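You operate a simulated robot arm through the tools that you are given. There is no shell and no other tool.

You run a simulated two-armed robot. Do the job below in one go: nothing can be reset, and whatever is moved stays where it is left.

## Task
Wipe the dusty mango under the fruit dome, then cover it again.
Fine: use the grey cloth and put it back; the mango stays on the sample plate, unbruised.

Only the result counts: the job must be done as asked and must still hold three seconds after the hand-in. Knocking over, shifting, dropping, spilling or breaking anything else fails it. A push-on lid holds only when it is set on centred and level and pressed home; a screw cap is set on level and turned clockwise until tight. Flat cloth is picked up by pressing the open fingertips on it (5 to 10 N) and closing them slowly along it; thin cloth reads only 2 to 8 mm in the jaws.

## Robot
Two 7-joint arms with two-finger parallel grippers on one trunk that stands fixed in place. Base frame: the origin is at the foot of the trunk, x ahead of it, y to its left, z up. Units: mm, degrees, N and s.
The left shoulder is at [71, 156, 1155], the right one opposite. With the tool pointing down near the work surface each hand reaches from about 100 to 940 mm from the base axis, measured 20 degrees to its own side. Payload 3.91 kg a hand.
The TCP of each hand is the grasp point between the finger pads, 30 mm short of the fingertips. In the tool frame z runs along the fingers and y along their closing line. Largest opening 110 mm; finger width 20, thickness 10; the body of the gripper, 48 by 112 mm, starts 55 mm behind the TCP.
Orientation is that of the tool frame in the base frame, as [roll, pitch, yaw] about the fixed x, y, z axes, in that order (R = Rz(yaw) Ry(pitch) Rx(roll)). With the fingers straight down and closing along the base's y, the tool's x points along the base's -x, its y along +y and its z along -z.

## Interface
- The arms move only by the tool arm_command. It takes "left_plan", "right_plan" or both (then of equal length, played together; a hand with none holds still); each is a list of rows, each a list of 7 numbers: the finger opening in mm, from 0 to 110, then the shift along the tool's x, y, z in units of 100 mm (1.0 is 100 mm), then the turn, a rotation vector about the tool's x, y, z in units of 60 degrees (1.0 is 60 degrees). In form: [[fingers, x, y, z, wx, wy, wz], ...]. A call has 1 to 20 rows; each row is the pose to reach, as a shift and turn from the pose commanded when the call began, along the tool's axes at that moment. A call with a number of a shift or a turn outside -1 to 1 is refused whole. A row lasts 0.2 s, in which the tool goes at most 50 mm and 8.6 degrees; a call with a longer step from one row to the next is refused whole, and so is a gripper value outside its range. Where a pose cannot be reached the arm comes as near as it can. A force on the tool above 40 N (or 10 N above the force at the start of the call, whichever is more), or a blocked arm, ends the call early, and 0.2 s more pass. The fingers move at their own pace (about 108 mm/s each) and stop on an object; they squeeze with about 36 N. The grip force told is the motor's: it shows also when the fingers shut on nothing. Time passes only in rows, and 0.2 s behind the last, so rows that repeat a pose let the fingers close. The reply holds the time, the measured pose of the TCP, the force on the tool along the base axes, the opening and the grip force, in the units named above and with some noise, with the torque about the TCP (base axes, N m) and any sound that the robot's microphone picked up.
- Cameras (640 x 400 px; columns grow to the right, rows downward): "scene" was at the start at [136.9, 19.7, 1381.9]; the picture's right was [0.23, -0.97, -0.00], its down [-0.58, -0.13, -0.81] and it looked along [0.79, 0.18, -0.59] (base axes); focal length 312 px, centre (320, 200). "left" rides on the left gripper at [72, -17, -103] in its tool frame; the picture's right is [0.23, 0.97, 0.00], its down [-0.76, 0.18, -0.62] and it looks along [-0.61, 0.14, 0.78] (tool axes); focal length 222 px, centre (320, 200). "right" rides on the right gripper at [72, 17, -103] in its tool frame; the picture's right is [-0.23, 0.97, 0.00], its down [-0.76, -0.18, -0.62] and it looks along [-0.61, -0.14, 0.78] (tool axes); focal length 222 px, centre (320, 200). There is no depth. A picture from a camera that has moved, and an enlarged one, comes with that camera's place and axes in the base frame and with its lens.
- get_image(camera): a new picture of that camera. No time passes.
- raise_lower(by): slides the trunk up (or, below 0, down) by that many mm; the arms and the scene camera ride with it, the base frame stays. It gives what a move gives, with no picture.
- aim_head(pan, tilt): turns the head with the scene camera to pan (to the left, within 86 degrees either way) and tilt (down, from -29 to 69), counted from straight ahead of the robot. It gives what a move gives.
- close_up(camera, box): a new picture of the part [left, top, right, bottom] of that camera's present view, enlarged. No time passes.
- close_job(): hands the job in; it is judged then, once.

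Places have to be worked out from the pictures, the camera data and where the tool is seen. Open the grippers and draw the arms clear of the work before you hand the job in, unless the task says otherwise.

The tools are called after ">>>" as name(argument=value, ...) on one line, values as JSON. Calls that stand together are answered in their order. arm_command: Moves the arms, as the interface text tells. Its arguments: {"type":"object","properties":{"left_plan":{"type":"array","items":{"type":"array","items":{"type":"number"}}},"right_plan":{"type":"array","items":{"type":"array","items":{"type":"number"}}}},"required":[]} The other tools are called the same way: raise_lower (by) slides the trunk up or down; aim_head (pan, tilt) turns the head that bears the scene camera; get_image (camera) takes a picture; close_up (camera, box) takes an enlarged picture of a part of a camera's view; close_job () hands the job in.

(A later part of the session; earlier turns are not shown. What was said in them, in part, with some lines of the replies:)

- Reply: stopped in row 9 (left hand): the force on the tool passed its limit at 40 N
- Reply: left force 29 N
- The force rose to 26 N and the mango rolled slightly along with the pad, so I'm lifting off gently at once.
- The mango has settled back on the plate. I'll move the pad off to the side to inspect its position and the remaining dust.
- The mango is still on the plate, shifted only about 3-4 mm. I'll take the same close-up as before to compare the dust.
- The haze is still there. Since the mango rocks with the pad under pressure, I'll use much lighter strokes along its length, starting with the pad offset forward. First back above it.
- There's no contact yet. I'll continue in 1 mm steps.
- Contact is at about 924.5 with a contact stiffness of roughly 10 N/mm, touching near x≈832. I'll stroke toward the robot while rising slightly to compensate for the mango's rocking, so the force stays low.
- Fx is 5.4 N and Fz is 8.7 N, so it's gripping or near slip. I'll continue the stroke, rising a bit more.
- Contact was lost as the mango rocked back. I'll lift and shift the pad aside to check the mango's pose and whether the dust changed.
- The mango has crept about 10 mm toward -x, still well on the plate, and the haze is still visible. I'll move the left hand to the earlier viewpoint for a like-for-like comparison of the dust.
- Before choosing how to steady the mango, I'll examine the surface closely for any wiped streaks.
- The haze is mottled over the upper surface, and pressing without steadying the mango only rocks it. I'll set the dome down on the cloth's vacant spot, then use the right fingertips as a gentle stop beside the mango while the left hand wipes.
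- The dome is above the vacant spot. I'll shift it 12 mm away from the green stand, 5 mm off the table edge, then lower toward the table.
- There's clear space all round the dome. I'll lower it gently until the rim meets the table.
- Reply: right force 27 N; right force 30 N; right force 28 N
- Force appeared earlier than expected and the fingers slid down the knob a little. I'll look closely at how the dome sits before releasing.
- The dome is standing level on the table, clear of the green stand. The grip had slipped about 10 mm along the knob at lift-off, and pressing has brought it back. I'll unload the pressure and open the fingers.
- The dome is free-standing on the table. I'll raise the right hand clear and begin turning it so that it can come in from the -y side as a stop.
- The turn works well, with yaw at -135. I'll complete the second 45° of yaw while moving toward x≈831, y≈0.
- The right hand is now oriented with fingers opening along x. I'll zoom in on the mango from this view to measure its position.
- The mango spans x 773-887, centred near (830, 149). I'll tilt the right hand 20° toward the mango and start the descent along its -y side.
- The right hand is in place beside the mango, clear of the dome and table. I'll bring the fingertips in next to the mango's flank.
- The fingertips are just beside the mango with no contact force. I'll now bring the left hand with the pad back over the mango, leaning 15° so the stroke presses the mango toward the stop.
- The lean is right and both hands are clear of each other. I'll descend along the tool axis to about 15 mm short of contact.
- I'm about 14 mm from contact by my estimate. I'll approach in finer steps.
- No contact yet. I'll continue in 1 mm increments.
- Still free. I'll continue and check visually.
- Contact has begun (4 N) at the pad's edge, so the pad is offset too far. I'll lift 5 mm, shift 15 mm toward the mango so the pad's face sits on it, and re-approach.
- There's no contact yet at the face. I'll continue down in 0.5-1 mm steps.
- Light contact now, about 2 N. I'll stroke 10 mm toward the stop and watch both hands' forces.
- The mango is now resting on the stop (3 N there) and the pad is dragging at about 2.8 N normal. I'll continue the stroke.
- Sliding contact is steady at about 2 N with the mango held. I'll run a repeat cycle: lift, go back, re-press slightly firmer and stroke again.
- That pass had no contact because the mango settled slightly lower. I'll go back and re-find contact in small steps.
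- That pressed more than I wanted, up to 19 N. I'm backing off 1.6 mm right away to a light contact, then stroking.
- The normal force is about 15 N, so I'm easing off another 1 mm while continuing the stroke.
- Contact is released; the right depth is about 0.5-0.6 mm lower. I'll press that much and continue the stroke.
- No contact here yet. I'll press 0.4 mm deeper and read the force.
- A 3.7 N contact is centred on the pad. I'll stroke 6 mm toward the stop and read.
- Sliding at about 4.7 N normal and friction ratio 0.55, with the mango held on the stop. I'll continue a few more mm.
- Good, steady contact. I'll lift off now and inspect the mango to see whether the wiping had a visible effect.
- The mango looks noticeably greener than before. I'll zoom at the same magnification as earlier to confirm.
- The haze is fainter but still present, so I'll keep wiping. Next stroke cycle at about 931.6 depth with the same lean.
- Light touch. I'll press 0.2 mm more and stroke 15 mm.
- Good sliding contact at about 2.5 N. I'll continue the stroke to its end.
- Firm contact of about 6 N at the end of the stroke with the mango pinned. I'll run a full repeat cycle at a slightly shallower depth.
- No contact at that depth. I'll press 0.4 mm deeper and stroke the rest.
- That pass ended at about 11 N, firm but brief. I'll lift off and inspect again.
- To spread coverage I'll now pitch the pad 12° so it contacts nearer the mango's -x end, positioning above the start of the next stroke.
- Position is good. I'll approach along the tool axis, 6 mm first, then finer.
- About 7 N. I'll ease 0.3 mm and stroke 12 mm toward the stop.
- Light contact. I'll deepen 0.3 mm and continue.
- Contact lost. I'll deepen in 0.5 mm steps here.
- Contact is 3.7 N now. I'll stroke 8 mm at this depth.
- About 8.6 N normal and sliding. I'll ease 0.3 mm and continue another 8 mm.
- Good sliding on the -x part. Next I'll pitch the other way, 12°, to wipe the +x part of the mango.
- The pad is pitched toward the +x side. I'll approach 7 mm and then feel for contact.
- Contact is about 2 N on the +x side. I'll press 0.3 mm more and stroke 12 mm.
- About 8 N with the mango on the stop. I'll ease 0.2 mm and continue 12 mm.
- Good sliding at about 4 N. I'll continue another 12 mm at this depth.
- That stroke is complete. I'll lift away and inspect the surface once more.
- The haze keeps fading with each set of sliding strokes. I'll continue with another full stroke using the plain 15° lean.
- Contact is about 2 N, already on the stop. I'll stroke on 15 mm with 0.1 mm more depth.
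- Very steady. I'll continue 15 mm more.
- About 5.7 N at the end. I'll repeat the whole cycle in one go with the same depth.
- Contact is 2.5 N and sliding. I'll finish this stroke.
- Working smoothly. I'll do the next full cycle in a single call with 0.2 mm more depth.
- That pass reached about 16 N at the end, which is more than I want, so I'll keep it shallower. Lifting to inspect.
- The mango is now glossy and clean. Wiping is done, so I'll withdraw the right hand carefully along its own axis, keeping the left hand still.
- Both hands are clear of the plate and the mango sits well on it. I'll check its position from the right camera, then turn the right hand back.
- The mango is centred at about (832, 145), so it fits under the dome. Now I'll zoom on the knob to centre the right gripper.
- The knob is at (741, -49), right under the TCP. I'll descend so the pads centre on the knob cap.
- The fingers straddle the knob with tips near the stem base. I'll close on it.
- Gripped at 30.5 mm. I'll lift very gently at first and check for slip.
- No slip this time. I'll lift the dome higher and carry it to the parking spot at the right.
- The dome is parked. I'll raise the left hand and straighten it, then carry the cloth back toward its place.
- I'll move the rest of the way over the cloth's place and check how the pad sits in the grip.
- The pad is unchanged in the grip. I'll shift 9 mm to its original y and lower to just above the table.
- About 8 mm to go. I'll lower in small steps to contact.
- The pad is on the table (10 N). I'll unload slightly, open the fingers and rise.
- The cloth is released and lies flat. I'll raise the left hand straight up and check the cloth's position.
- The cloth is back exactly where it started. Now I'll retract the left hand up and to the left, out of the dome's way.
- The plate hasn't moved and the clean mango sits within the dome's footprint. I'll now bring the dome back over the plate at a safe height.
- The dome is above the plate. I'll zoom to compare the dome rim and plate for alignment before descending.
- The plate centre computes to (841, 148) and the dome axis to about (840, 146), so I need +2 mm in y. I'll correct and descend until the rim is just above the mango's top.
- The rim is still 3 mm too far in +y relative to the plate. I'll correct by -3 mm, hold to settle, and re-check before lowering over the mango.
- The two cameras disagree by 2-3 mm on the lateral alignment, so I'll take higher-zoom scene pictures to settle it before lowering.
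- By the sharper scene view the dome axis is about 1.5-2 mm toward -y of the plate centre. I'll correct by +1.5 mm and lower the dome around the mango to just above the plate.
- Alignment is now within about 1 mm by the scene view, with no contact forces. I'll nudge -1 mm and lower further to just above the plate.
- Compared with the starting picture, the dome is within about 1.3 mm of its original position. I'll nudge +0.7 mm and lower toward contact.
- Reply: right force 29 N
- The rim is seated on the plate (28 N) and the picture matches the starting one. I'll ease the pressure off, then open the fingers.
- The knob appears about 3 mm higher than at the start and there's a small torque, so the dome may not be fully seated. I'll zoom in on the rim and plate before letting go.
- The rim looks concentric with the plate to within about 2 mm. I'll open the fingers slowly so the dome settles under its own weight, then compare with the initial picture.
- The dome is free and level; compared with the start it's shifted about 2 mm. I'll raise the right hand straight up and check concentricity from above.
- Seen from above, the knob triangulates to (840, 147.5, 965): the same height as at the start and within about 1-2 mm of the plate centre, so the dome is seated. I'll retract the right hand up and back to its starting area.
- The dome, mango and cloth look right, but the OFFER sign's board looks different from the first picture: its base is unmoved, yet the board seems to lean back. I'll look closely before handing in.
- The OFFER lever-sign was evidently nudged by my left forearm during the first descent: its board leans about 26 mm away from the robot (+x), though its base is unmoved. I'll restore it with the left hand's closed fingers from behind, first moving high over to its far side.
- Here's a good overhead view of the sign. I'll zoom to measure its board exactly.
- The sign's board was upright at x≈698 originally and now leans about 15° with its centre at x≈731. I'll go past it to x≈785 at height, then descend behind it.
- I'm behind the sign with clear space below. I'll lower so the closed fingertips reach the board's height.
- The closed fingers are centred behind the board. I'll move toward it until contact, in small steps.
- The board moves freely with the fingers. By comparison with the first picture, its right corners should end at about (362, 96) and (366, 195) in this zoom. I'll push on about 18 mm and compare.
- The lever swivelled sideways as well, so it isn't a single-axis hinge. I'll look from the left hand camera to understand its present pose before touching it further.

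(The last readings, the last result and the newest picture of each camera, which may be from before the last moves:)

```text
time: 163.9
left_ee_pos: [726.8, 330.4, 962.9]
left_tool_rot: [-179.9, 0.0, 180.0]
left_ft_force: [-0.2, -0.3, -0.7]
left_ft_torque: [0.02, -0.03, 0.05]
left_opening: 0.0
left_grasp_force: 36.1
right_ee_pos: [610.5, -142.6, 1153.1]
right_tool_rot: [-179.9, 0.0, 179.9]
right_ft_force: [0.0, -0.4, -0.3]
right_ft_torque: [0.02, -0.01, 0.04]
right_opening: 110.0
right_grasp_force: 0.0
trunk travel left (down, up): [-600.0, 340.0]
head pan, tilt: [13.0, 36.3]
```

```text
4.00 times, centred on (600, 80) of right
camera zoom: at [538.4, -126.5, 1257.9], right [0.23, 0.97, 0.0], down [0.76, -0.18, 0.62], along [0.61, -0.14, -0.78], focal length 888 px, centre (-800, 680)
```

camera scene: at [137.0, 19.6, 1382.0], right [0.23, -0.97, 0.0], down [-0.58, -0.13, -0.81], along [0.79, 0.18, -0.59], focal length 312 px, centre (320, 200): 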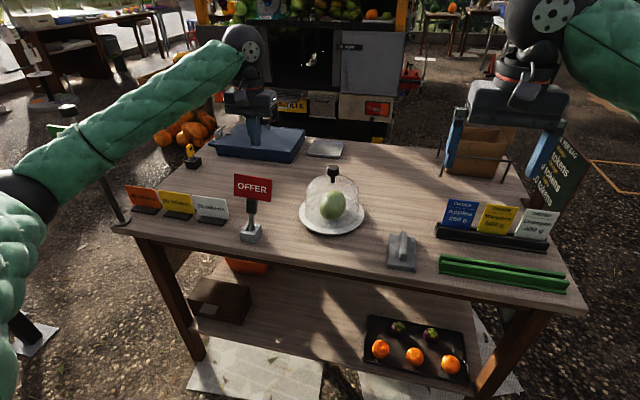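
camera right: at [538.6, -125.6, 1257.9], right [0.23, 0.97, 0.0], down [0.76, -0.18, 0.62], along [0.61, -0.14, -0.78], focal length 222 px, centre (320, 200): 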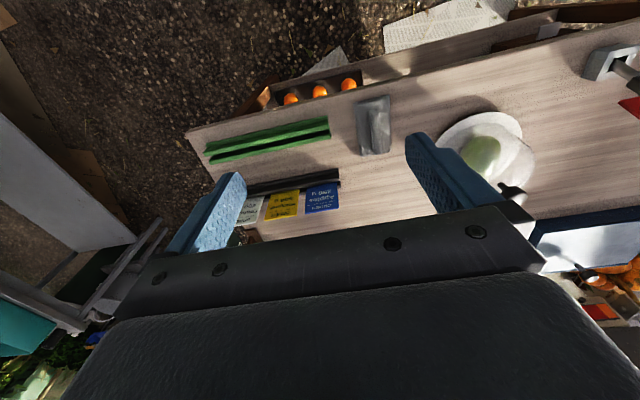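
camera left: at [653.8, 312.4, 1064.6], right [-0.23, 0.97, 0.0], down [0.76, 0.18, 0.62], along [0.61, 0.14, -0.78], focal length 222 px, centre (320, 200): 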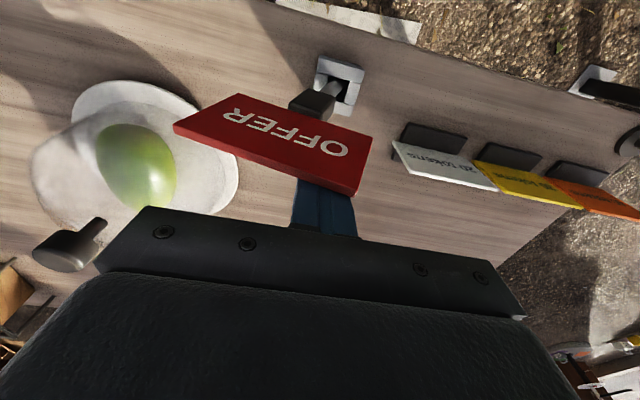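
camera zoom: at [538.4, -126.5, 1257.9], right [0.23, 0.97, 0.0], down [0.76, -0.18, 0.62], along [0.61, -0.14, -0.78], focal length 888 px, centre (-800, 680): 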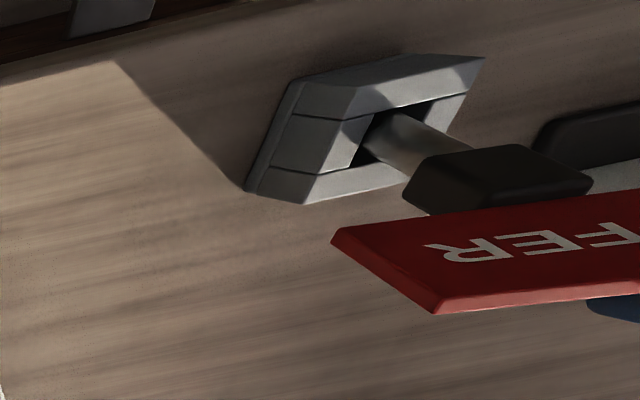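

The sign is a rod standing loosely in a square socket; it was upright at the start and now leans sideways about 15° against the socket wall. I'll withdraw the fingers first, then re-measure so I can grip the board and stand it up properly.

>>> arm_command(left_plan=[[0, -0.1, 0, 0, 0, 0, 0], [0, -0.25, 0, 0, 0, 0, 0], [0, -0.3, 0, -0.3, 0, 0, 0], [0, -0.3, 0, -0.7, 0, 0, 0], [0, -0.3, 0, -1.0, 0, 0, 0]])

>>> arm_command(left_plan=[[0, 0.2, 0, -0.2, 0, 0, 0], [0, 0.5, 0, -0.3, 0, 0, 0], [0, 0.8, 0, -0.4, 0, 0, 0], [0, 1.0, 0, -0.4, 0, 0, 0]])

>>> close_up(camera="scene", box=[220, 165, 290, 250])

>>> get_image(camera="left")

```text
time: 165.1
left_ee_pos: [756.7, 327.7, 1064.1]
left_tool_rot: [-179.9, 0.0, 180.0]
left_ft_force: [0.4, 0.0, -0.8]
left_ft_torque: [0.01, -0.02, -0.01]
left_opening: 0.0
left_grasp_force: 35.9
right_ee_pos: [609.2, -143.3, 1152.4]
right_tool_rot: [-179.9, 0.0, 180.0]
right_ft_force: [0.5, 0.0, -0.1]
right_ft_torque: [-0.03, 0.02, 0.01]
right_opening: 110.2
right_grasp_force: 0.2
trunk travel left (down, up): [-600.0, 340.0]
head pan, tilt: [13.0, 36.3]
```

```text
time: 166.1
left_ee_pos: [657.3, 330.6, 1101.8]
left_tool_rot: [-179.9, 0.1, 179.9]
left_ft_force: [0.4, 0.8, 0.0]
left_ft_torque: [0.01, 0.02, 0.01]
left_opening: 0.0
left_grasp_force: 35.0
right_ee_pos: [610.1, -143.6, 1153.5]
right_tool_rot: [-179.9, 0.0, -179.9]
right_ft_force: [0.1, 0.5, -0.8]
right_ft_torque: [-0.04, 0.02, 0.02]
right_opening: 110.1
right_grasp_force: 0.0
trunk travel left (down, up): [-600.0, 340.0]
head pan, tilt: [13.0, 36.3]
```

```text
4.71 times, centred on (255, 208) of scene
camera zoom: at [136.8, 19.8, 1382.0], right [0.23, -0.97, 0.0], down [-0.58, -0.13, -0.81], along [0.79, 0.18, -0.59], focal length 1469 px, centre (626, 165)
```

zoom: 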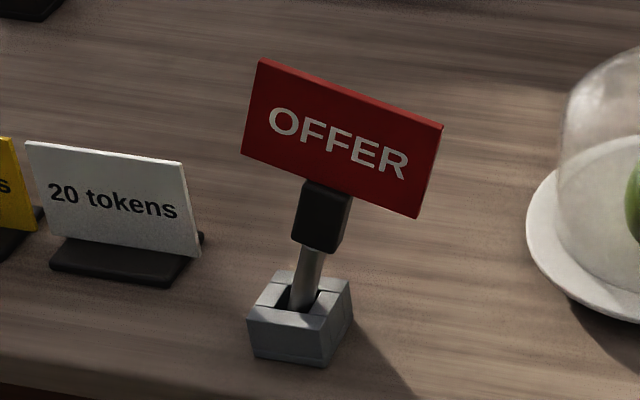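

```text
taken
camera left: at [583.7, 312.1, 1205.3], right [-0.23, 0.97, 0.0], down [0.76, 0.18, 0.62], along [0.61, 0.14, -0.78], focal length 222 px, centre (320, 200)
```

left: 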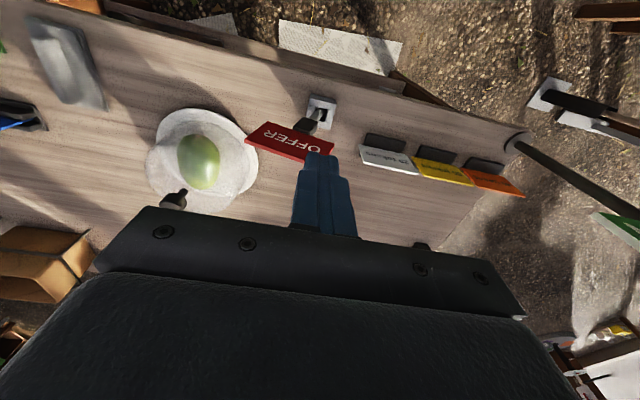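

The sign stays put in that leaning position: board centre about (705, 303, 944), tilted 15.8° toward -y. I'll turn the left hand 90° so its fingers close across the board's thickness, staying well above it.

>>> arm_command(left_plan=[[20, -0.04, -0.01, -0.02, 0, 0, 0.125], [40, -0.08, -0.02, -0.04, 0, 0, 0.25], [60, -0.12, -0.03, -0.06, 0, 0, 0.375], [60, -0.16, -0.04, -0.08, 0, 0, 0.5], [60, -0.2, -0.05, -0.1, 0, 0, 0.625], [60, -0.23, -0.05, -0.1, 0, 0, 0.75]])

>>> arm_command(left_plan=[[60, 0, 0, 0, 0, 0, 0.125], [60, 0, 0, 0, 0, 0, 0.25], [60, 0, 0, 0, 0, 0, 0.375], [60, 0, 0, 0, 0, 0, 0.5], [60, 0, 0, 0, 0, 0, 0.625], [60, 0, 0, 0, 0, 0, 0.75]])

>>> get_image(camera="left")

>>> get_image(camera="scene")

```text
time: 167.5
left_ee_pos: [679.0, 325.7, 1112.5]
left_tool_rot: [180.0, 0.1, 134.9]
left_ft_force: [0.6, 0.9, 0.4]
left_ft_torque: [0.01, -0.03, -0.04]
left_opening: 60.3
left_grasp_force: 0.1
right_ee_pos: [611.1, -143.3, 1152.9]
right_tool_rot: [-180.0, 0.0, 179.9]
right_ft_force: [-0.3, 0.2, 0.9]
right_ft_torque: [0.01, 0.01, -0.05]
right_opening: 110.1
right_grasp_force: 0.0
trunk travel left (down, up): [-600.0, 340.0]
head pan, tilt: [13.0, 36.3]
```

```text
time: 168.9
left_ee_pos: [678.8, 326.6, 1112.0]
left_tool_rot: [180.0, 0.1, 89.8]
left_ft_force: [0.4, 0.2, 0.7]
left_ft_torque: [0.02, 0.0, 0.03]
left_opening: 59.8
left_grasp_force: 0.1
right_ee_pos: [610.1, -142.9, 1152.2]
right_tool_rot: [179.9, -0.1, 179.9]
right_ft_force: [0.2, -0.4, -0.2]
right_ft_torque: [0.0, 0.03, -0.02]
right_opening: 109.7
right_grasp_force: 0.1
trunk travel left (down, up): [-600.0, 340.0]
head pan, tilt: [13.0, 36.3]
```

```text
taken
camera left: at [662.3, 397.1, 1214.4], right [0.97, 0.23, 0.0], down [0.18, -0.76, 0.62], along [0.14, -0.61, -0.78], focal length 222 px, centre (320, 200)
```

left: 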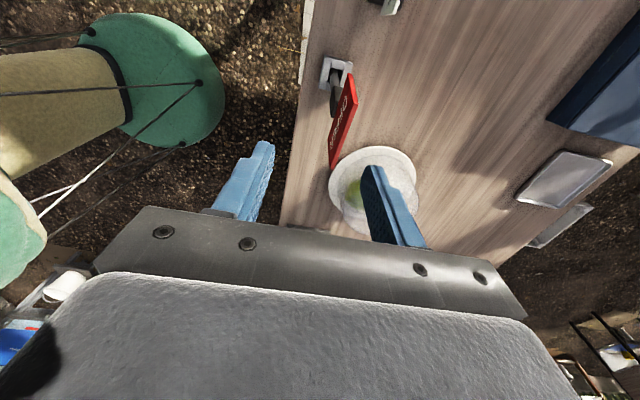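

```text
taken
camera scene: at [137.0, 19.7, 1381.9], right [0.23, -0.97, 0.0], down [-0.58, -0.13, -0.81], along [0.79, 0.18, -0.59], focal length 312 px, centre (320, 200)
```

scene: 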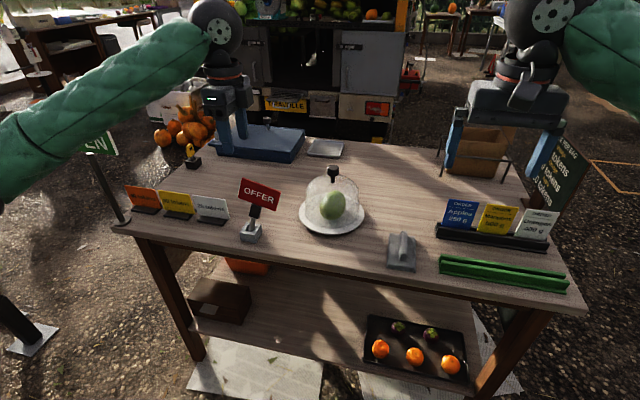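

I now have an edge-on view of the board. I'll zoom to measure its plane for a precise grip.

>>> close_up(camera="left", box=[290, 40, 390, 190])

```text
2.67 times, centred on (340, 115) of left
camera zoom: at [662.3, 397.1, 1214.4], right [0.97, 0.23, 0.0], down [0.18, -0.76, 0.62], along [0.14, -0.61, -0.78], focal length 592 px, centre (267, 427)
```

zoom: 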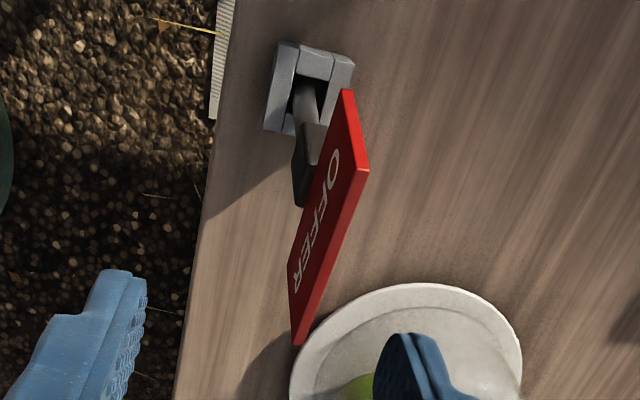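

Board mid-plane is at x≈702-709. I'll tilt the hand 15.8° to match the board and move above its top edge with the fingers straddling it.

>>> arm_command(left_plan=[[60, -0.12, 0.06, 0.1, 0, 0.07, 0], [60, -0.24, 0.12, 0.2, 0, 0.14, 0], [60, -0.36, 0.18, 0.35, 0, 0.21, 0], [60, -0.454, 0.232, 0.5, 0, 0.263, 0], [60, -0.454, 0.232, 0.5, 0, 0.263, 0]])

>>> get_image(camera="left")

>>> close_up(camera="scene", box=[200, 110, 310, 250])

```text
time: 170.1
left_ee_pos: [701.8, 280.0, 1061.9]
left_tool_rot: [179.9, -15.7, 90.0]
left_ft_force: [-0.7, 1.1, 0.6]
left_ft_torque: [0.01, 0.01, 0.03]
left_opening: 60.1
left_grasp_force: 0.0
right_ee_pos: [610.6, -141.6, 1152.2]
right_tool_rot: [-179.9, 0.0, 180.0]
right_ft_force: [0.3, 0.1, -0.4]
right_ft_torque: [0.02, 0.02, 0.0]
right_opening: 110.3
right_grasp_force: 0.1
trunk travel left (down, up): [-600.0, 340.0]
head pan, tilt: [13.0, 36.3]
```

```text
taken
camera left: at [684.6, 320.6, 1180.1], right [0.97, 0.22, 0.06], down [0.18, -0.9, 0.39], along [0.14, -0.37, -0.92], focal length 222 px, centre (320, 200)
```

left: 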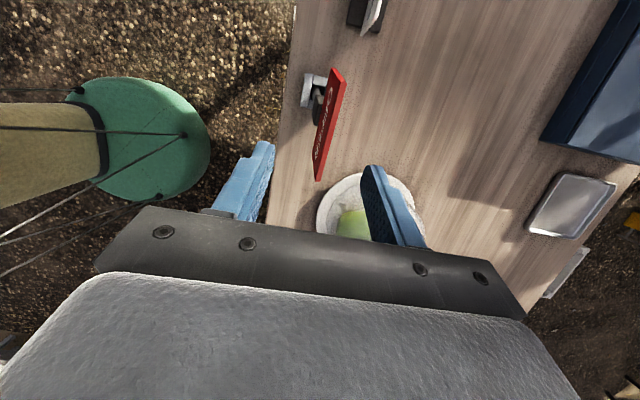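

```text
2.86 times, centred on (255, 180) of scene
camera zoom: at [136.7, 20.1, 1382.0], right [0.23, -0.97, 0.0], down [-0.58, -0.13, -0.81], along [0.79, 0.18, -0.59], focal length 892 px, centre (506, 257)
```

zoom: 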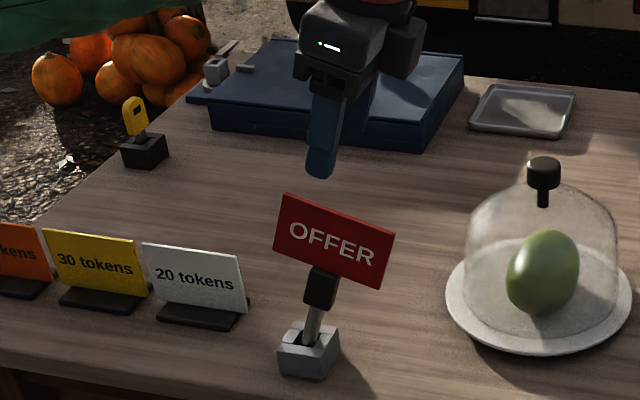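

The hand is aligned with the board's tilt. I'll descend along its axis part-way and check that the fingers straddle the board.

>>> arm_command(left_plan=[[60, -0.03, 0, 0.2, 0, 0, 0], [60, -0.06, 0, 0.4, 0, 0, 0], [60, -0.093, 0, 0.6, 0, 0, 0], [60, -0.093, 0, 0.7, 0, 0, 0]])

>>> get_image(camera="left")

>>> close_up(camera="scene", box=[210, 130, 310, 250])

```text
time: 171.1
left_ee_pos: [703.0, 289.4, 991.3]
left_tool_rot: [180.0, -15.7, 90.0]
left_ft_force: [0.0, 0.7, 0.0]
left_ft_torque: [-0.02, 0.01, -0.01]
left_opening: 59.8
left_grasp_force: 0.0
right_ee_pos: [609.8, -143.1, 1152.0]
right_tool_rot: [-180.0, 0.0, 180.0]
right_ft_force: [0.5, -0.6, 0.0]
right_ft_torque: [0.03, -0.01, -0.02]
right_opening: 110.0
right_grasp_force: 0.0
trunk travel left (down, up): [-600.0, 340.0]
head pan, tilt: [13.0, 36.3]
```

```text
taken
camera left: at [686.4, 330.6, 1110.2], right [0.97, 0.22, 0.06], down [0.18, -0.9, 0.39], along [0.14, -0.37, -0.92], focal length 222 px, centre (320, 200)
```

left: 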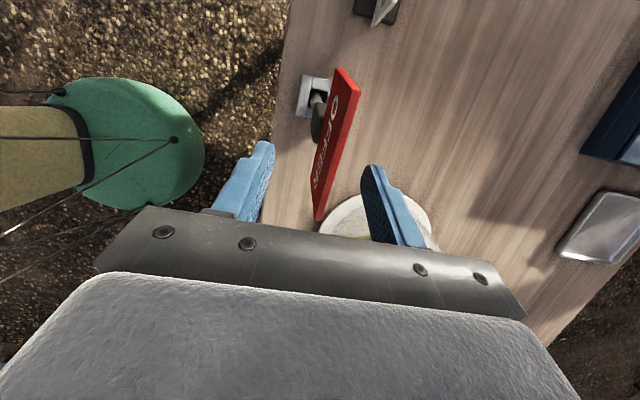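

```text
3.33 times, centred on (260, 190) of scene
camera zoom: at [136.9, 19.7, 1382.0], right [0.23, -0.97, 0.0], down [-0.58, -0.13, -0.81], along [0.79, 0.18, -0.59], focal length 1041 px, centre (520, 233)
```

zoom: 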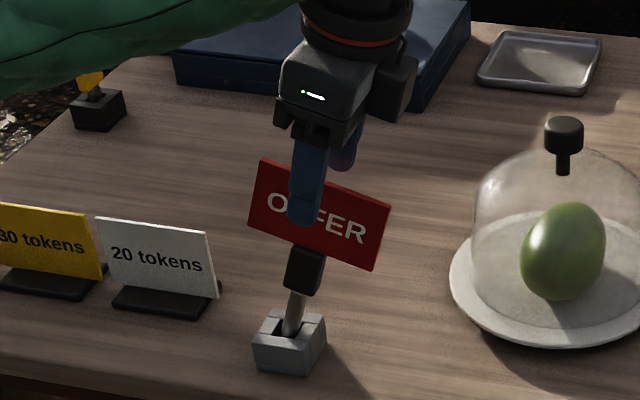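

The fingers straddle the board. I'll descend the remaining distance to the grip height.

>>> arm_command(left_plan=[[60, 0, 0, 0.1, 0, 0, 0], [60, 0, 0, 0.2, 0, 0, 0], [60, 0, 0, 0.3, 0, 0, 0], [60, 0, 0, 0.34, 0, 0, 0]])

>>> get_image(camera="left")

>>> close_up(camera="scene", box=[210, 130, 310, 250])

```text
time: 172.1
left_ee_pos: [703.6, 299.4, 959.9]
left_tool_rot: [180.0, -15.6, 90.0]
left_ft_force: [0.3, -0.6, 0.3]
left_ft_torque: [0.01, 0.0, -0.03]
left_opening: 59.9
left_grasp_force: 0.1
right_ee_pos: [610.0, -143.3, 1153.4]
right_tool_rot: [179.9, 0.0, 180.0]
right_ft_force: [-1.2, -0.6, 0.0]
right_ft_torque: [0.02, -0.01, -0.01]
right_opening: 110.1
right_grasp_force: 0.1
trunk travel left (down, up): [-600.0, 340.0]
head pan, tilt: [13.0, 36.3]
```

```text
taken
camera left: at [686.1, 340.8, 1077.5], right [0.97, 0.22, 0.06], down [0.18, -0.9, 0.39], along [0.14, -0.37, -0.92], focal length 222 px, centre (320, 200)
```

left: 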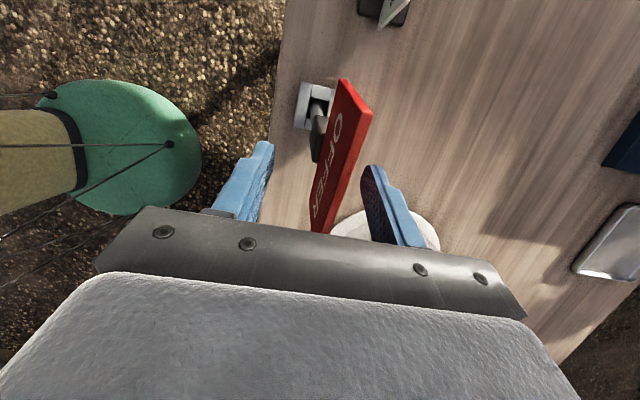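

```text
3.33 times, centred on (260, 190) of scene
camera zoom: at [137.0, 19.7, 1382.0], right [0.23, -0.97, 0.0], down [-0.58, -0.13, -0.81], along [0.79, 0.18, -0.59], focal length 1041 px, centre (520, 233)
```

zoom: 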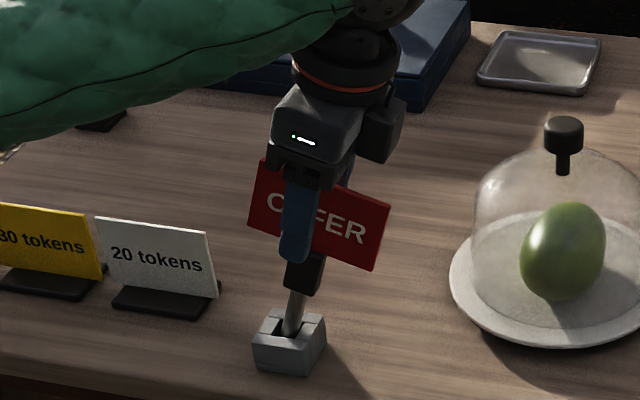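

The fingers are in position either side of the board. I'll close them slowly onto it.

>>> arm_command(left_plan=[[40, 0, 0, 0, 0, 0, 0], [28, 0, 0, 0, 0, 0, 0], [20, 0, 0, 0, 0, 0, 0], [15, 0, 0, 0, 0, 0, 0], [11, 0, 0, 0, 0, 0, 0], [8, 0, 0, 0, 0, 0, 0], [5, 0, 0, 0, 0, 0, 0], [2, 0, 0, 0, 0, 0, 0], [0, 0, 0, 0, 0, 0, 0]])

>>> get_image(camera="left")

>>> close_up(camera="scene", box=[210, 130, 310, 250])

```text
time: 174.1
left_ee_pos: [703.2, 300.3, 958.8]
left_tool_rot: [179.9, -15.6, 90.0]
left_ft_force: [-1.8, -0.3, -1.1]
left_ft_torque: [-0.01, 0.19, 0.01]
left_opening: 5.3
left_grasp_force: 35.9
right_ee_pos: [609.1, -142.9, 1154.3]
right_tool_rot: [179.9, -0.1, -180.0]
right_ft_force: [0.3, -0.8, 0.1]
right_ft_torque: [0.03, 0.03, -0.03]
right_opening: 109.9
right_grasp_force: 0.1
trunk travel left (down, up): [-600.0, 340.0]
head pan, tilt: [13.0, 36.3]
```

```text
taken
camera left: at [686.0, 340.7, 1077.7], right [0.97, 0.22, 0.06], down [0.18, -0.9, 0.39], along [0.14, -0.37, -0.92], focal length 222 px, centre (320, 200)
```

left: 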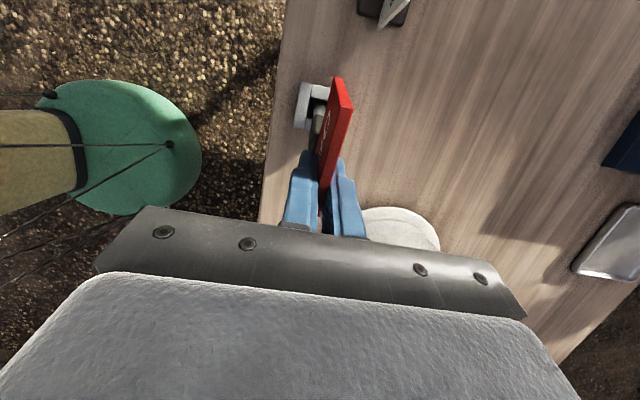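

```text
3.33 times, centred on (260, 190) of scene
camera zoom: at [136.9, 19.7, 1381.9], right [0.23, -0.97, 0.0], down [-0.58, -0.13, -0.81], along [0.79, 0.18, -0.59], focal length 1041 px, centre (520, 233)
```

zoom: 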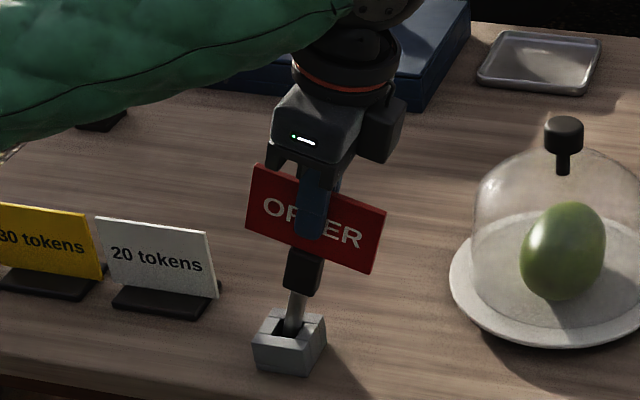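

The board is held (5.3 mm thick). Now I'll rotate it upright about its socket, moving along the matching arc.

>>> arm_command(left_plan=[[0, 0.08, -0.005, 0.002, 0, -0.052, 0], [0, 0.155, -0.01, 0.01, 0, -0.105, 0], [0, 0.23, -0.015, 0.022, 0, -0.157, 0], [0, 0.3, -0.02, 0.037, 0, -0.21, 0], [0, 0.364, -0.025, 0.055, 0, -0.262, 0], [0, 0.364, -0.025, 0.055, 0, -0.262, 0]])

>>> close_up(camera="scene", box=[220, 165, 290, 250])

>>> get_image(camera="left")

```text
time: 175.5
left_ee_pos: [702.0, 336.3, 963.9]
left_tool_rot: [-180.0, 0.1, 90.0]
left_ft_force: [-1.1, -0.9, -1.0]
left_ft_torque: [0.05, -0.02, 0.05]
left_opening: 5.4
left_grasp_force: 36.1
right_ee_pos: [610.2, -143.2, 1154.2]
right_tool_rot: [179.9, 0.0, 180.0]
right_ft_force: [-0.1, 0.1, -0.8]
right_ft_torque: [0.03, 0.02, 0.02]
right_opening: 109.7
right_grasp_force: 0.2
trunk travel left (down, up): [-600.0, 340.0]
head pan, tilt: [13.0, 36.3]
```

```text
4.71 times, centred on (255, 208) of scene
camera zoom: at [137.2, 19.5, 1381.9], right [0.23, -0.97, 0.0], down [-0.58, -0.13, -0.81], along [0.79, 0.18, -0.59], focal length 1469 px, centre (626, 165)
```

zoom: 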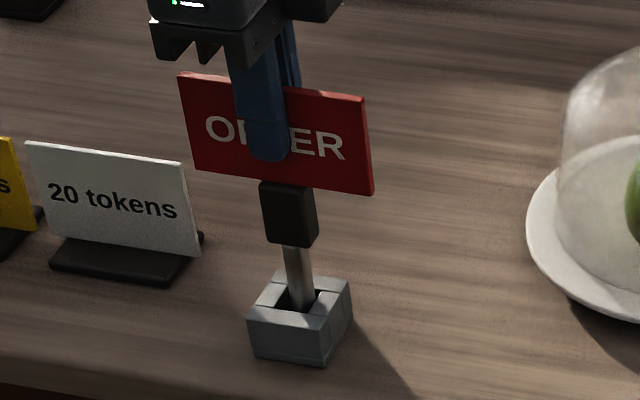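

```text
taken
camera left: at [683.7, 407.6, 1066.7], right [0.97, 0.23, 0.0], down [0.18, -0.76, 0.62], along [0.14, -0.61, -0.78], focal length 222 px, centre (320, 200)
```

left: 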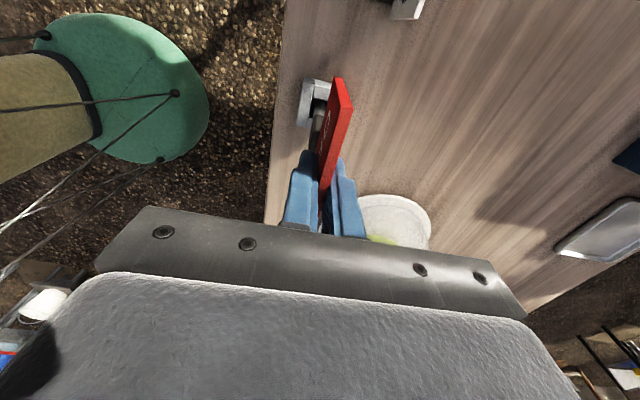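

The sign is upright again and its corners are within 3 mm of the first picture. I'll shift +3 mm in y, then lower in half-millimetre steps until the rod rests on the socket floor.

>>> arm_command(left_plan=[[0, 0.015, 0, 0, 0, 0, 0], [0, 0.028, 0, 0, 0, 0, 0], [0, 0.028, 0, 0, 0, 0, 0]])

>>> arm_command(left_plan=[[0, 0, 0, 0.005, 0, 0, 0], [0, 0, 0, 0.01, 0, 0, 0], [0, 0, 0, 0.01, 0, 0, 0]])

>>> close_up(camera="scene", box=[220, 165, 290, 250])

```text
time: 176.3
left_ee_pos: [700.6, 337.9, 964.5]
left_tool_rot: [179.9, 0.0, 90.1]
left_ft_force: [0.4, 0.0, -0.2]
left_ft_torque: [0.02, 0.0, 0.02]
left_opening: 5.3
left_grasp_force: 36.0
right_ee_pos: [610.4, -142.7, 1153.9]
right_tool_rot: [-180.0, 0.0, 179.9]
right_ft_force: [0.0, 0.4, 0.4]
right_ft_torque: [0.02, 0.01, -0.02]
right_opening: 109.9
right_grasp_force: 0.1
trunk travel left (down, up): [-600.0, 340.0]
head pan, tilt: [13.0, 36.3]
```

```text
time: 177.1
left_ee_pos: [700.0, 337.8, 965.4]
left_tool_rot: [179.9, 0.0, 90.0]
left_ft_force: [-0.5, 0.4, 3.4]
left_ft_torque: [0.0, 0.0, 0.0]
left_opening: 5.0
left_grasp_force: 36.3
right_ee_pos: [609.7, -143.6, 1153.3]
right_tool_rot: [180.0, 0.0, -180.0]
right_ft_force: [0.9, -0.3, -0.2]
right_ft_torque: [0.0, -0.02, -0.02]
right_opening: 110.2
right_grasp_force: 0.0
trunk travel left (down, up): [-600.0, 340.0]
head pan, tilt: [13.0, 36.3]
```

```text
4.71 times, centred on (255, 208) of scene
camera zoom: at [136.8, 19.6, 1382.0], right [0.23, -0.97, 0.0], down [-0.58, -0.13, -0.81], along [0.79, 0.18, -0.59], focal length 1469 px, centre (626, 165)
```

zoom: 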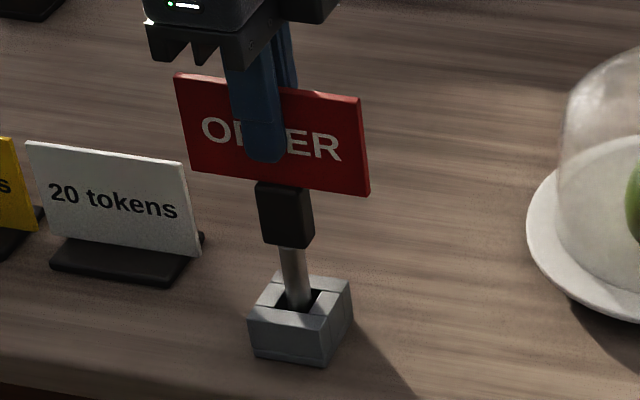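

The rod now rests on the floor (3.4 N) and the corners match the first picture. I'll open the fingers very slowly.

>>> arm_command(left_plan=[[3, 0, 0, -0.002, 0, 0, 0], [5, 0, 0, -0.002, 0, 0, 0], [6, 0, 0, -0.002, 0, 0, 0], [7, 0, 0, -0.002, 0, 0, 0], [8, 0, 0, -0.002, 0, 0, 0], [10, 0, 0, -0.002, 0, 0, 0], [12, 0, 0, -0.002, 0, 0, 0], [12, 0, 0, -0.002, 0, 0, 0]])

>>> close_up(camera="scene", box=[220, 165, 290, 250])

>>> close_up(camera="left", box=[270, 60, 390, 240])

```text
time: 178.9
left_ee_pos: [701.4, 338.2, 964.0]
left_tool_rot: [179.9, -0.1, 90.1]
left_ft_force: [0.0, -0.3, 0.4]
left_ft_torque: [-0.01, 0.02, 0.03]
left_opening: 11.8
left_grasp_force: 0.0
right_ee_pos: [610.7, -142.4, 1153.5]
right_tool_rot: [179.9, 0.0, 180.0]
right_ft_force: [0.4, 0.2, -0.1]
right_ft_torque: [0.01, 0.0, 0.0]
right_opening: 110.0
right_grasp_force: 0.1
trunk travel left (down, up): [-600.0, 340.0]
head pan, tilt: [13.0, 36.3]
```

```text
4.71 times, centred on (255, 208) of scene
camera zoom: at [137.0, 19.7, 1381.9], right [0.23, -0.97, 0.0], down [-0.58, -0.13, -0.81], along [0.79, 0.18, -0.59], focal length 1469 px, centre (626, 165)
```

zoom: 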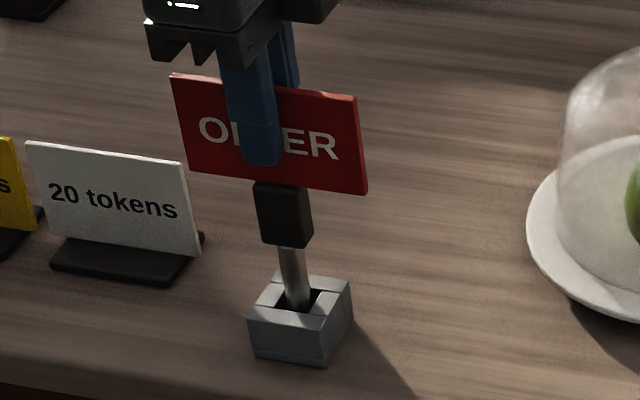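

```text
2.22 times, centred on (330, 150) of left
camera zoom: at [683.2, 410.2, 1066.0], right [0.97, 0.23, 0.0], down [0.18, -0.76, 0.62], along [0.14, -0.61, -0.78], focal length 494 px, centre (298, 311)
```

zoom: 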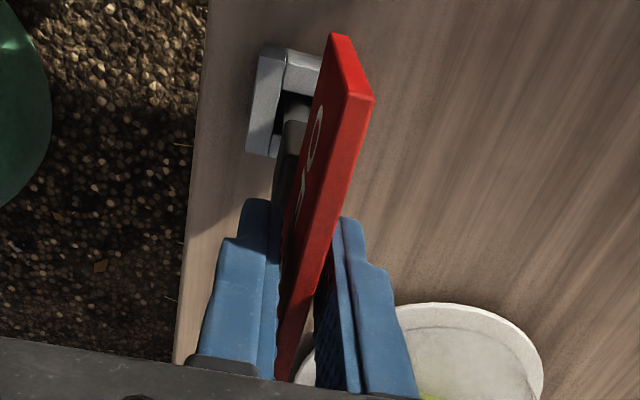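

The board is still upright with the fingers nearly off it. I'll wait a second, then open wider while watching.

>>> arm_command(left_plan=[[12, 0, 0, 0, 0, 0, 0], [12, 0, 0, 0, 0, 0, 0], [12, 0, 0, 0, 0, 0, 0], [14, 0, 0, 0, 0, 0, 0], [16, 0, 0, 0, 0, 0, 0], [16, 0, 0, 0, 0, 0, 0]])

>>> close_up(camera="scene", box=[220, 165, 290, 250])

>>> close_up(camera="left", box=[270, 60, 390, 240])

```text
time: 180.3
left_ee_pos: [699.3, 338.5, 963.1]
left_tool_rot: [180.0, 0.0, 90.0]
left_ft_force: [-0.9, -0.6, -0.7]
left_ft_torque: [-0.03, 0.0, 0.0]
left_opening: 16.2
left_grasp_force: 0.1
right_ee_pos: [609.2, -143.5, 1153.0]
right_tool_rot: [-180.0, 0.0, -180.0]
right_ft_force: [0.1, 0.6, 0.1]
right_ft_torque: [0.01, 0.01, -0.01]
right_opening: 110.0
right_grasp_force: 0.1
trunk travel left (down, up): [-600.0, 340.0]
head pan, tilt: [13.0, 36.3]
```

```text
4.71 times, centred on (255, 208) of scene
camera zoom: at [137.0, 19.7, 1381.9], right [0.23, -0.97, 0.0], down [-0.58, -0.13, -0.81], along [0.79, 0.18, -0.59], focal length 1469 px, centre (626, 165)
```

zoom: 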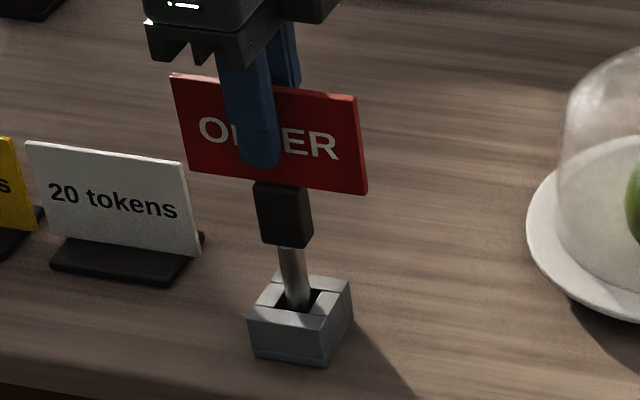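

```text
2.22 times, centred on (330, 150) of left
camera zoom: at [683.2, 410.2, 1066.0], right [0.97, 0.23, 0.0], down [0.18, -0.76, 0.62], along [0.14, -0.61, -0.78], focal length 494 px, centre (298, 311)
```

zoom: 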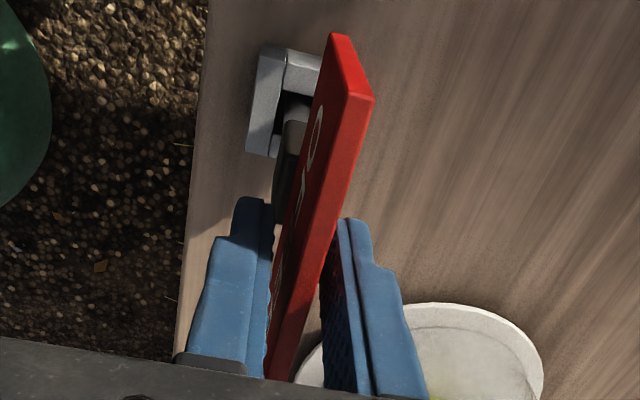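

The sign stands unchanged as the fingers opened. I'll open further in steps and check once more.

>>> arm_command(left_plan=[[20, 0, 0, 0, 0, 0, 0], [24, 0, 0, 0, 0, 0, 0], [30, 0, 0, 0, 0, 0, 0], [40, 0, 0, 0, 0, 0, 0], [50, 0, 0, 0, 0, 0, 0], [60, 0, 0, 0, 0, 0, 0], [60, 0, 0, 0, 0, 0, 0], [60, 0, 0, 0, 0, 0, 0]])

>>> close_up(camera="scene", box=[220, 165, 290, 250])

>>> close_up(camera="left", box=[250, 60, 400, 240])

```text
time: 182.1
left_ee_pos: [700.4, 338.2, 963.4]
left_tool_rot: [179.9, -0.1, 90.1]
left_ft_force: [0.5, -0.4, -0.9]
left_ft_torque: [0.0, -0.01, -0.03]
left_opening: 59.8
left_grasp_force: 0.0
right_ee_pos: [610.6, -142.4, 1153.6]
right_tool_rot: [180.0, 0.0, -180.0]
right_ft_force: [-0.1, -0.5, -0.8]
right_ft_torque: [0.03, -0.02, -0.04]
right_opening: 110.0
right_grasp_force: 0.1
trunk travel left (down, up): [-600.0, 340.0]
head pan, tilt: [13.0, 36.3]
```

```text
4.71 times, centred on (255, 208) of scene
camera zoom: at [137.0, 19.7, 1381.9], right [0.23, -0.97, 0.0], down [-0.58, -0.13, -0.81], along [0.79, 0.18, -0.59], focal length 1469 px, centre (626, 165)
```

zoom: 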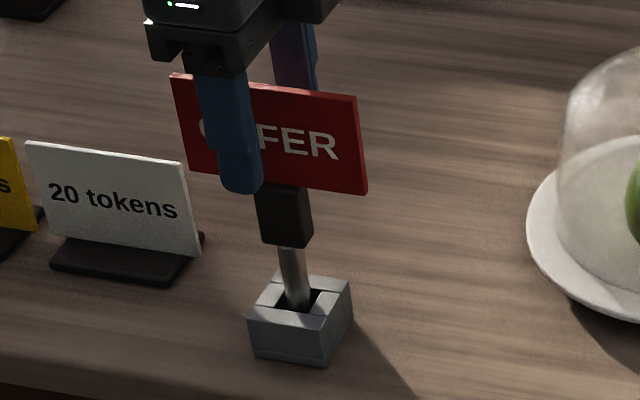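

```text
2.22 times, centred on (325, 150) of left
camera zoom: at [683.2, 410.2, 1066.0], right [0.97, 0.23, 0.0], down [0.18, -0.76, 0.62], along [0.14, -0.61, -0.78], focal length 494 px, centre (309, 311)
```

zoom: 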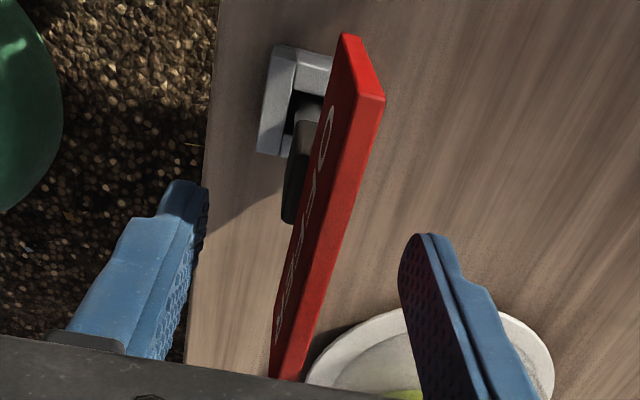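

The sign is free-standing and matches its original pose to about 1 mm. I'll withdraw the left hand straight up.

>>> arm_command(left_plan=[[60, 0, 0, -0.1, 0, 0, 0], [60, 0, 0, -0.3, 0, 0, 0], [60, 0, 0, -0.6, 0, 0, 0], [60, 0, 0, -1.0, 0, 0, 0]])

>>> arm_command(left_plan=[[60, 0, 0, -0.4, 0, 0, 0], [60, 0, 0, -0.8, 0, 0, 0], [60, 0, 0, -1.0, 0, 0, 0]])

>>> close_up(camera="scene", box=[220, 165, 290, 250])

>>> get_image(camera="scene")

```text
time: 183.1
left_ee_pos: [698.8, 338.6, 1065.5]
left_tool_rot: [180.0, 0.0, 90.0]
left_ft_force: [0.5, -1.5, -1.1]
left_ft_torque: [0.01, 0.02, 0.0]
left_opening: 59.7
left_grasp_force: 0.0
right_ee_pos: [610.1, -144.4, 1153.2]
right_tool_rot: [180.0, 0.0, 180.0]
right_ft_force: [-0.7, 0.3, -1.2]
right_ft_torque: [-0.03, -0.03, 0.01]
right_opening: 110.2
right_grasp_force: 0.0
trunk travel left (down, up): [-600.0, 340.0]
head pan, tilt: [13.0, 36.3]
```

```text
time: 183.9
left_ee_pos: [700.1, 338.0, 1163.8]
left_tool_rot: [180.0, 0.0, 90.0]
left_ft_force: [0.6, 0.0, 0.7]
left_ft_torque: [0.0, 0.01, 0.0]
left_opening: 59.9
left_grasp_force: 0.1
right_ee_pos: [611.0, -142.4, 1153.2]
right_tool_rot: [-180.0, 0.0, -180.0]
right_ft_force: [-0.4, -0.3, 0.2]
right_ft_torque: [0.01, 0.02, 0.01]
right_opening: 109.9
right_grasp_force: 0.0
trunk travel left (down, up): [-600.0, 340.0]
head pan, tilt: [13.0, 36.3]
```

```text
4.71 times, centred on (255, 208) of scene
camera zoom: at [136.9, 19.6, 1381.9], right [0.23, -0.97, 0.0], down [-0.58, -0.13, -0.81], along [0.79, 0.18, -0.59], focal length 1469 px, centre (626, 165)
```

zoom: 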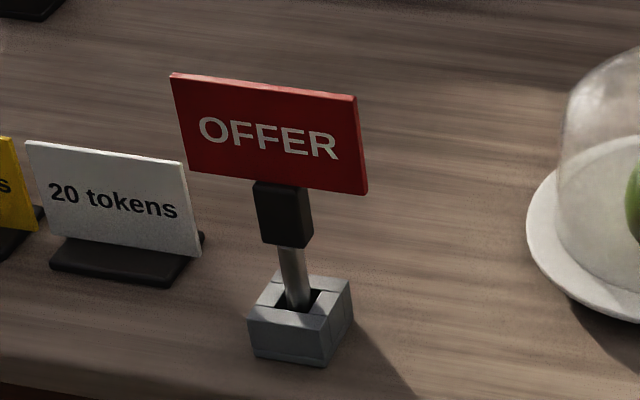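

```text
taken
camera scene: at [136.9, 19.6, 1381.9], right [0.23, -0.97, 0.0], down [-0.58, -0.13, -0.81], along [0.79, 0.18, -0.59], focal length 312 px, centre (320, 200)
```

scene: 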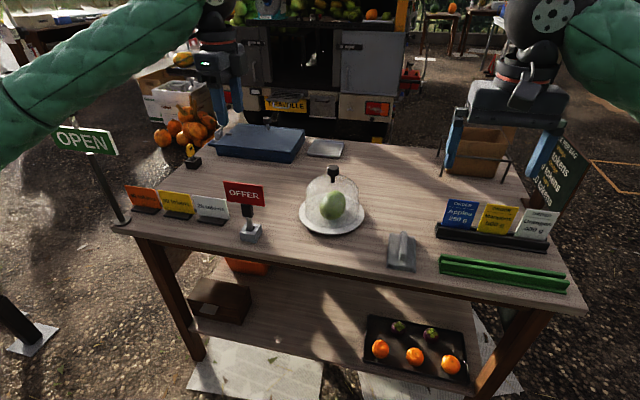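

The sign matches the first picture. I'll now retract the left hand back to its starting area, turning it back to its original orientation.

>>> arm_command(left_plan=[[80, 0, -0.2, 0, 0, 0, -0.125], [110, 0, -0.4, 0, 0, 0, -0.25], [110, 0, -0.6, 0, 0, 0, -0.375], [110, 0, -0.75, 0, 0, 0, -0.5], [110, 0, -0.9, 0, 0, 0, -0.625], [110, 0, -1.0, 0, 0, 0, -0.75]])

>>> arm_command(left_plan=[[110, 0.1, -0.1, 0, 0, 0, -0.125], [110, 0.2, -0.2, 0, 0, 0, -0.25], [110, 0.3, -0.3, 0, 0, 0, -0.375], [110, 0.4, -0.4, 0, 0, 0, -0.5], [110, 0.5, -0.5, 0, 0, 0, -0.625], [110, 0.6, -0.5, 0, 0, 0, -0.75]])

>>> get_image(camera="scene")

>>> close_up(camera="scene", box=[260, 140, 440, 280])

```text
time: 185.3
left_ee_pos: [600.2, 340.0, 1163.1]
left_tool_rot: [-180.0, 0.1, 135.1]
left_ft_force: [0.3, 0.9, -0.3]
left_ft_torque: [0.0, 0.03, -0.03]
left_opening: 110.4
left_grasp_force: 0.2
right_ee_pos: [609.8, -143.1, 1153.4]
right_tool_rot: [-180.0, 0.0, -179.9]
right_ft_force: [-0.7, 0.8, 0.3]
right_ft_torque: [0.04, 0.01, -0.05]
right_opening: 109.8
right_grasp_force: 0.0
trunk travel left (down, up): [-600.0, 340.0]
head pan, tilt: [13.0, 36.3]
```

```text
time: 186.7
left_ee_pos: [522.8, 346.2, 1162.5]
left_tool_rot: [-180.0, 0.1, -179.9]
left_ft_force: [-0.6, -0.7, 0.7]
left_ft_torque: [0.02, -0.02, 0.04]
left_opening: 110.0
left_grasp_force: 0.0
right_ee_pos: [610.7, -142.5, 1154.0]
right_tool_rot: [180.0, 0.0, 179.8]
right_ft_force: [0.8, 0.9, 0.3]
right_ft_torque: [-0.01, -0.01, 0.05]
right_opening: 109.8
right_grasp_force: 0.0
trunk travel left (down, up): [-600.0, 340.0]
head pan, tilt: [13.0, 36.3]
```

```text
taken
camera scene: at [136.5, 20.1, 1382.0], right [0.23, -0.97, 0.0], down [-0.58, -0.13, -0.81], along [0.79, 0.18, -0.59], focal length 312 px, centre (320, 200)
```

scene: 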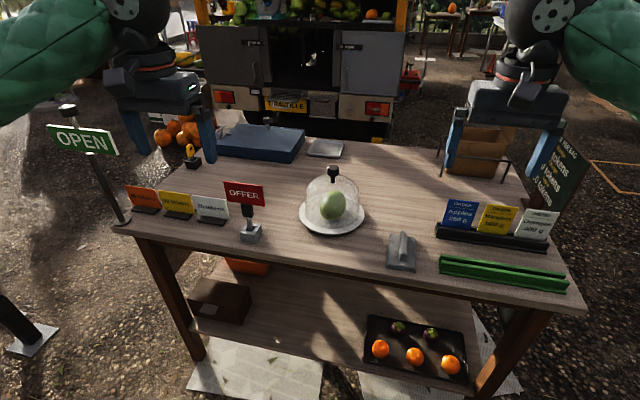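

```text
2.86 times, centred on (350, 210) of scene
camera zoom: at [136.5, 20.1, 1382.0], right [0.23, -0.97, 0.0], down [-0.58, -0.13, -0.81], along [0.79, 0.18, -0.59], focal length 892 px, centre (234, 171)
```

zoom: 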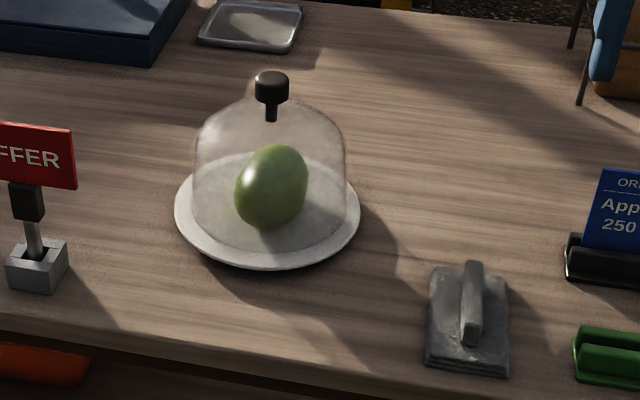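

Everything now matches the opening picture: the clean mango under the seated dome, the cloth in place and the OFFER sign upright. I'll draw the right hand fully back to its starting spot and take a last look.

>>> arm_command(right_plan=[[110, 0, -0.3, 0, 0, 0, 0], [110, 0, -0.6, 0, 0, 0, 0], [110, 0, -0.65, 0, 0, 0, 0], [110, 0, -0.65, 0, 0, 0, 0]])

>>> close_up(camera="scene", box=[295, 155, 370, 240])

>>> close_up(camera="scene", box=[30, 100, 290, 260])

>>> close_up(camera="scene", box=[370, 120, 600, 300])

```text
time: 187.7
left_ee_pos: [521.8, 345.8, 1163.8]
left_tool_rot: [179.9, 0.1, 180.0]
left_ft_force: [0.5, 0.1, 0.3]
left_ft_torque: [-0.03, 0.0, -0.02]
left_opening: 109.9
left_grasp_force: 0.0
right_ee_pos: [609.0, -208.8, 1153.3]
right_tool_rot: [-180.0, 0.0, 179.9]
right_ft_force: [-0.8, -0.1, 0.2]
right_ft_torque: [-0.03, 0.06, 0.0]
right_opening: 110.2
right_grasp_force: 0.0
trunk travel left (down, up): [-600.0, 340.0]
head pan, tilt: [13.0, 36.3]
```

```text
4.71 times, centred on (332, 198) of scene
camera zoom: at [136.7, 19.3, 1382.0], right [0.23, -0.97, 0.0], down [-0.58, -0.13, -0.81], along [0.79, 0.18, -0.59], focal length 1469 px, centre (261, 212)
```

zoom: 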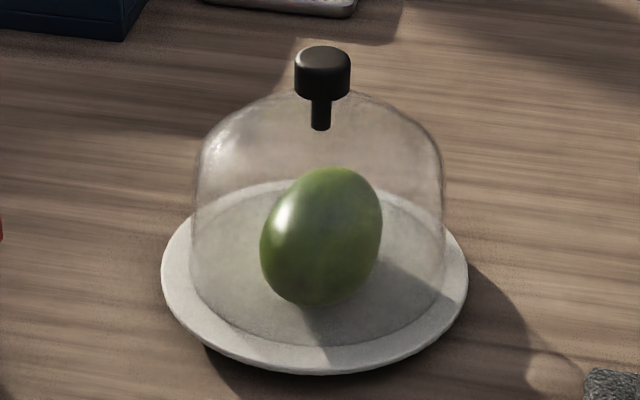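

```text
2.46 times, centred on (160, 180) of scene
camera zoom: at [136.7, 19.3, 1382.0], right [0.23, -0.97, 0.0], down [-0.58, -0.13, -0.81], along [0.79, 0.18, -0.59], focal length 768 px, centre (714, 249)
```

zoom: 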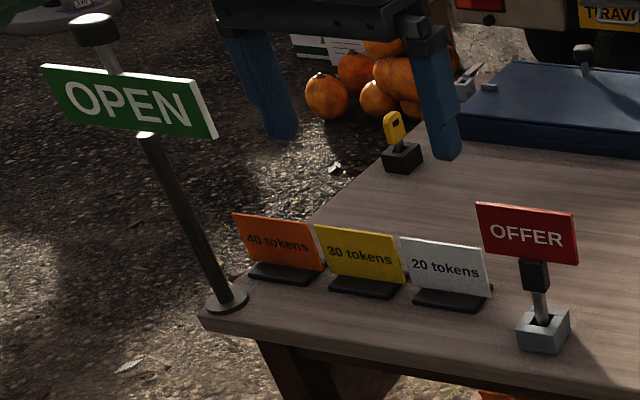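

```text
2.22 times, centred on (485, 210) of scene
camera zoom: at [136.7, 19.3, 1382.0], right [0.23, -0.97, 0.0], down [-0.58, -0.13, -0.81], along [0.79, 0.18, -0.59], focal length 694 px, centre (-47, 178)
```

zoom: 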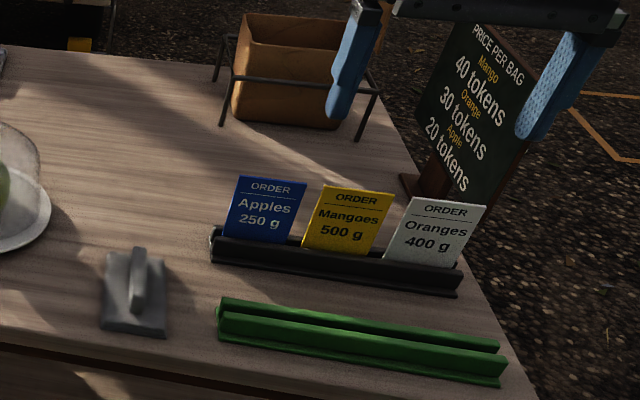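

The picture shows everything standing and still: the mango clean under the centred dome, the cloth back in its place, the signs in their original poses, and both hands empty and clear. I'm handing the job in.

>>> close_job()

```text
The job is handed in.
```

I handed the job in. In the last pictures the mango is clean and glossy on the plate under the seated dome. The grey cloth is back within about 1 mm of where it started. Both hands are open and clear of the work.

Three things could count against the result:

- **Mango handling:** on the first stroke the force reached about 26 N before I lifted off, and the mango rocked with the pad. I finished with lighter strokes, mostly under 10 N but a few at 15–19 N. I used the right fingertips as a stop on one side, and they pressed on the mango at up to about 12 N. I see no marks in the pictures, but I don't know the bruise limit. The mango ended about 10 mm from where it started, still well inside the dome.
- **OFFER sign:** my left forearm nudged it during the first descent, and it leaned about 15°. My first attempt to push it back made it lean sideways instead. I then gripped the board, stood it upright and released it. It now matches the opening picture to about 1 mm, and its base never moved.
- **Dome placement:** the dome is back at its original height but sits about 2–3 mm off its original position. While wiping, I set it down on the cloth's empty spot.
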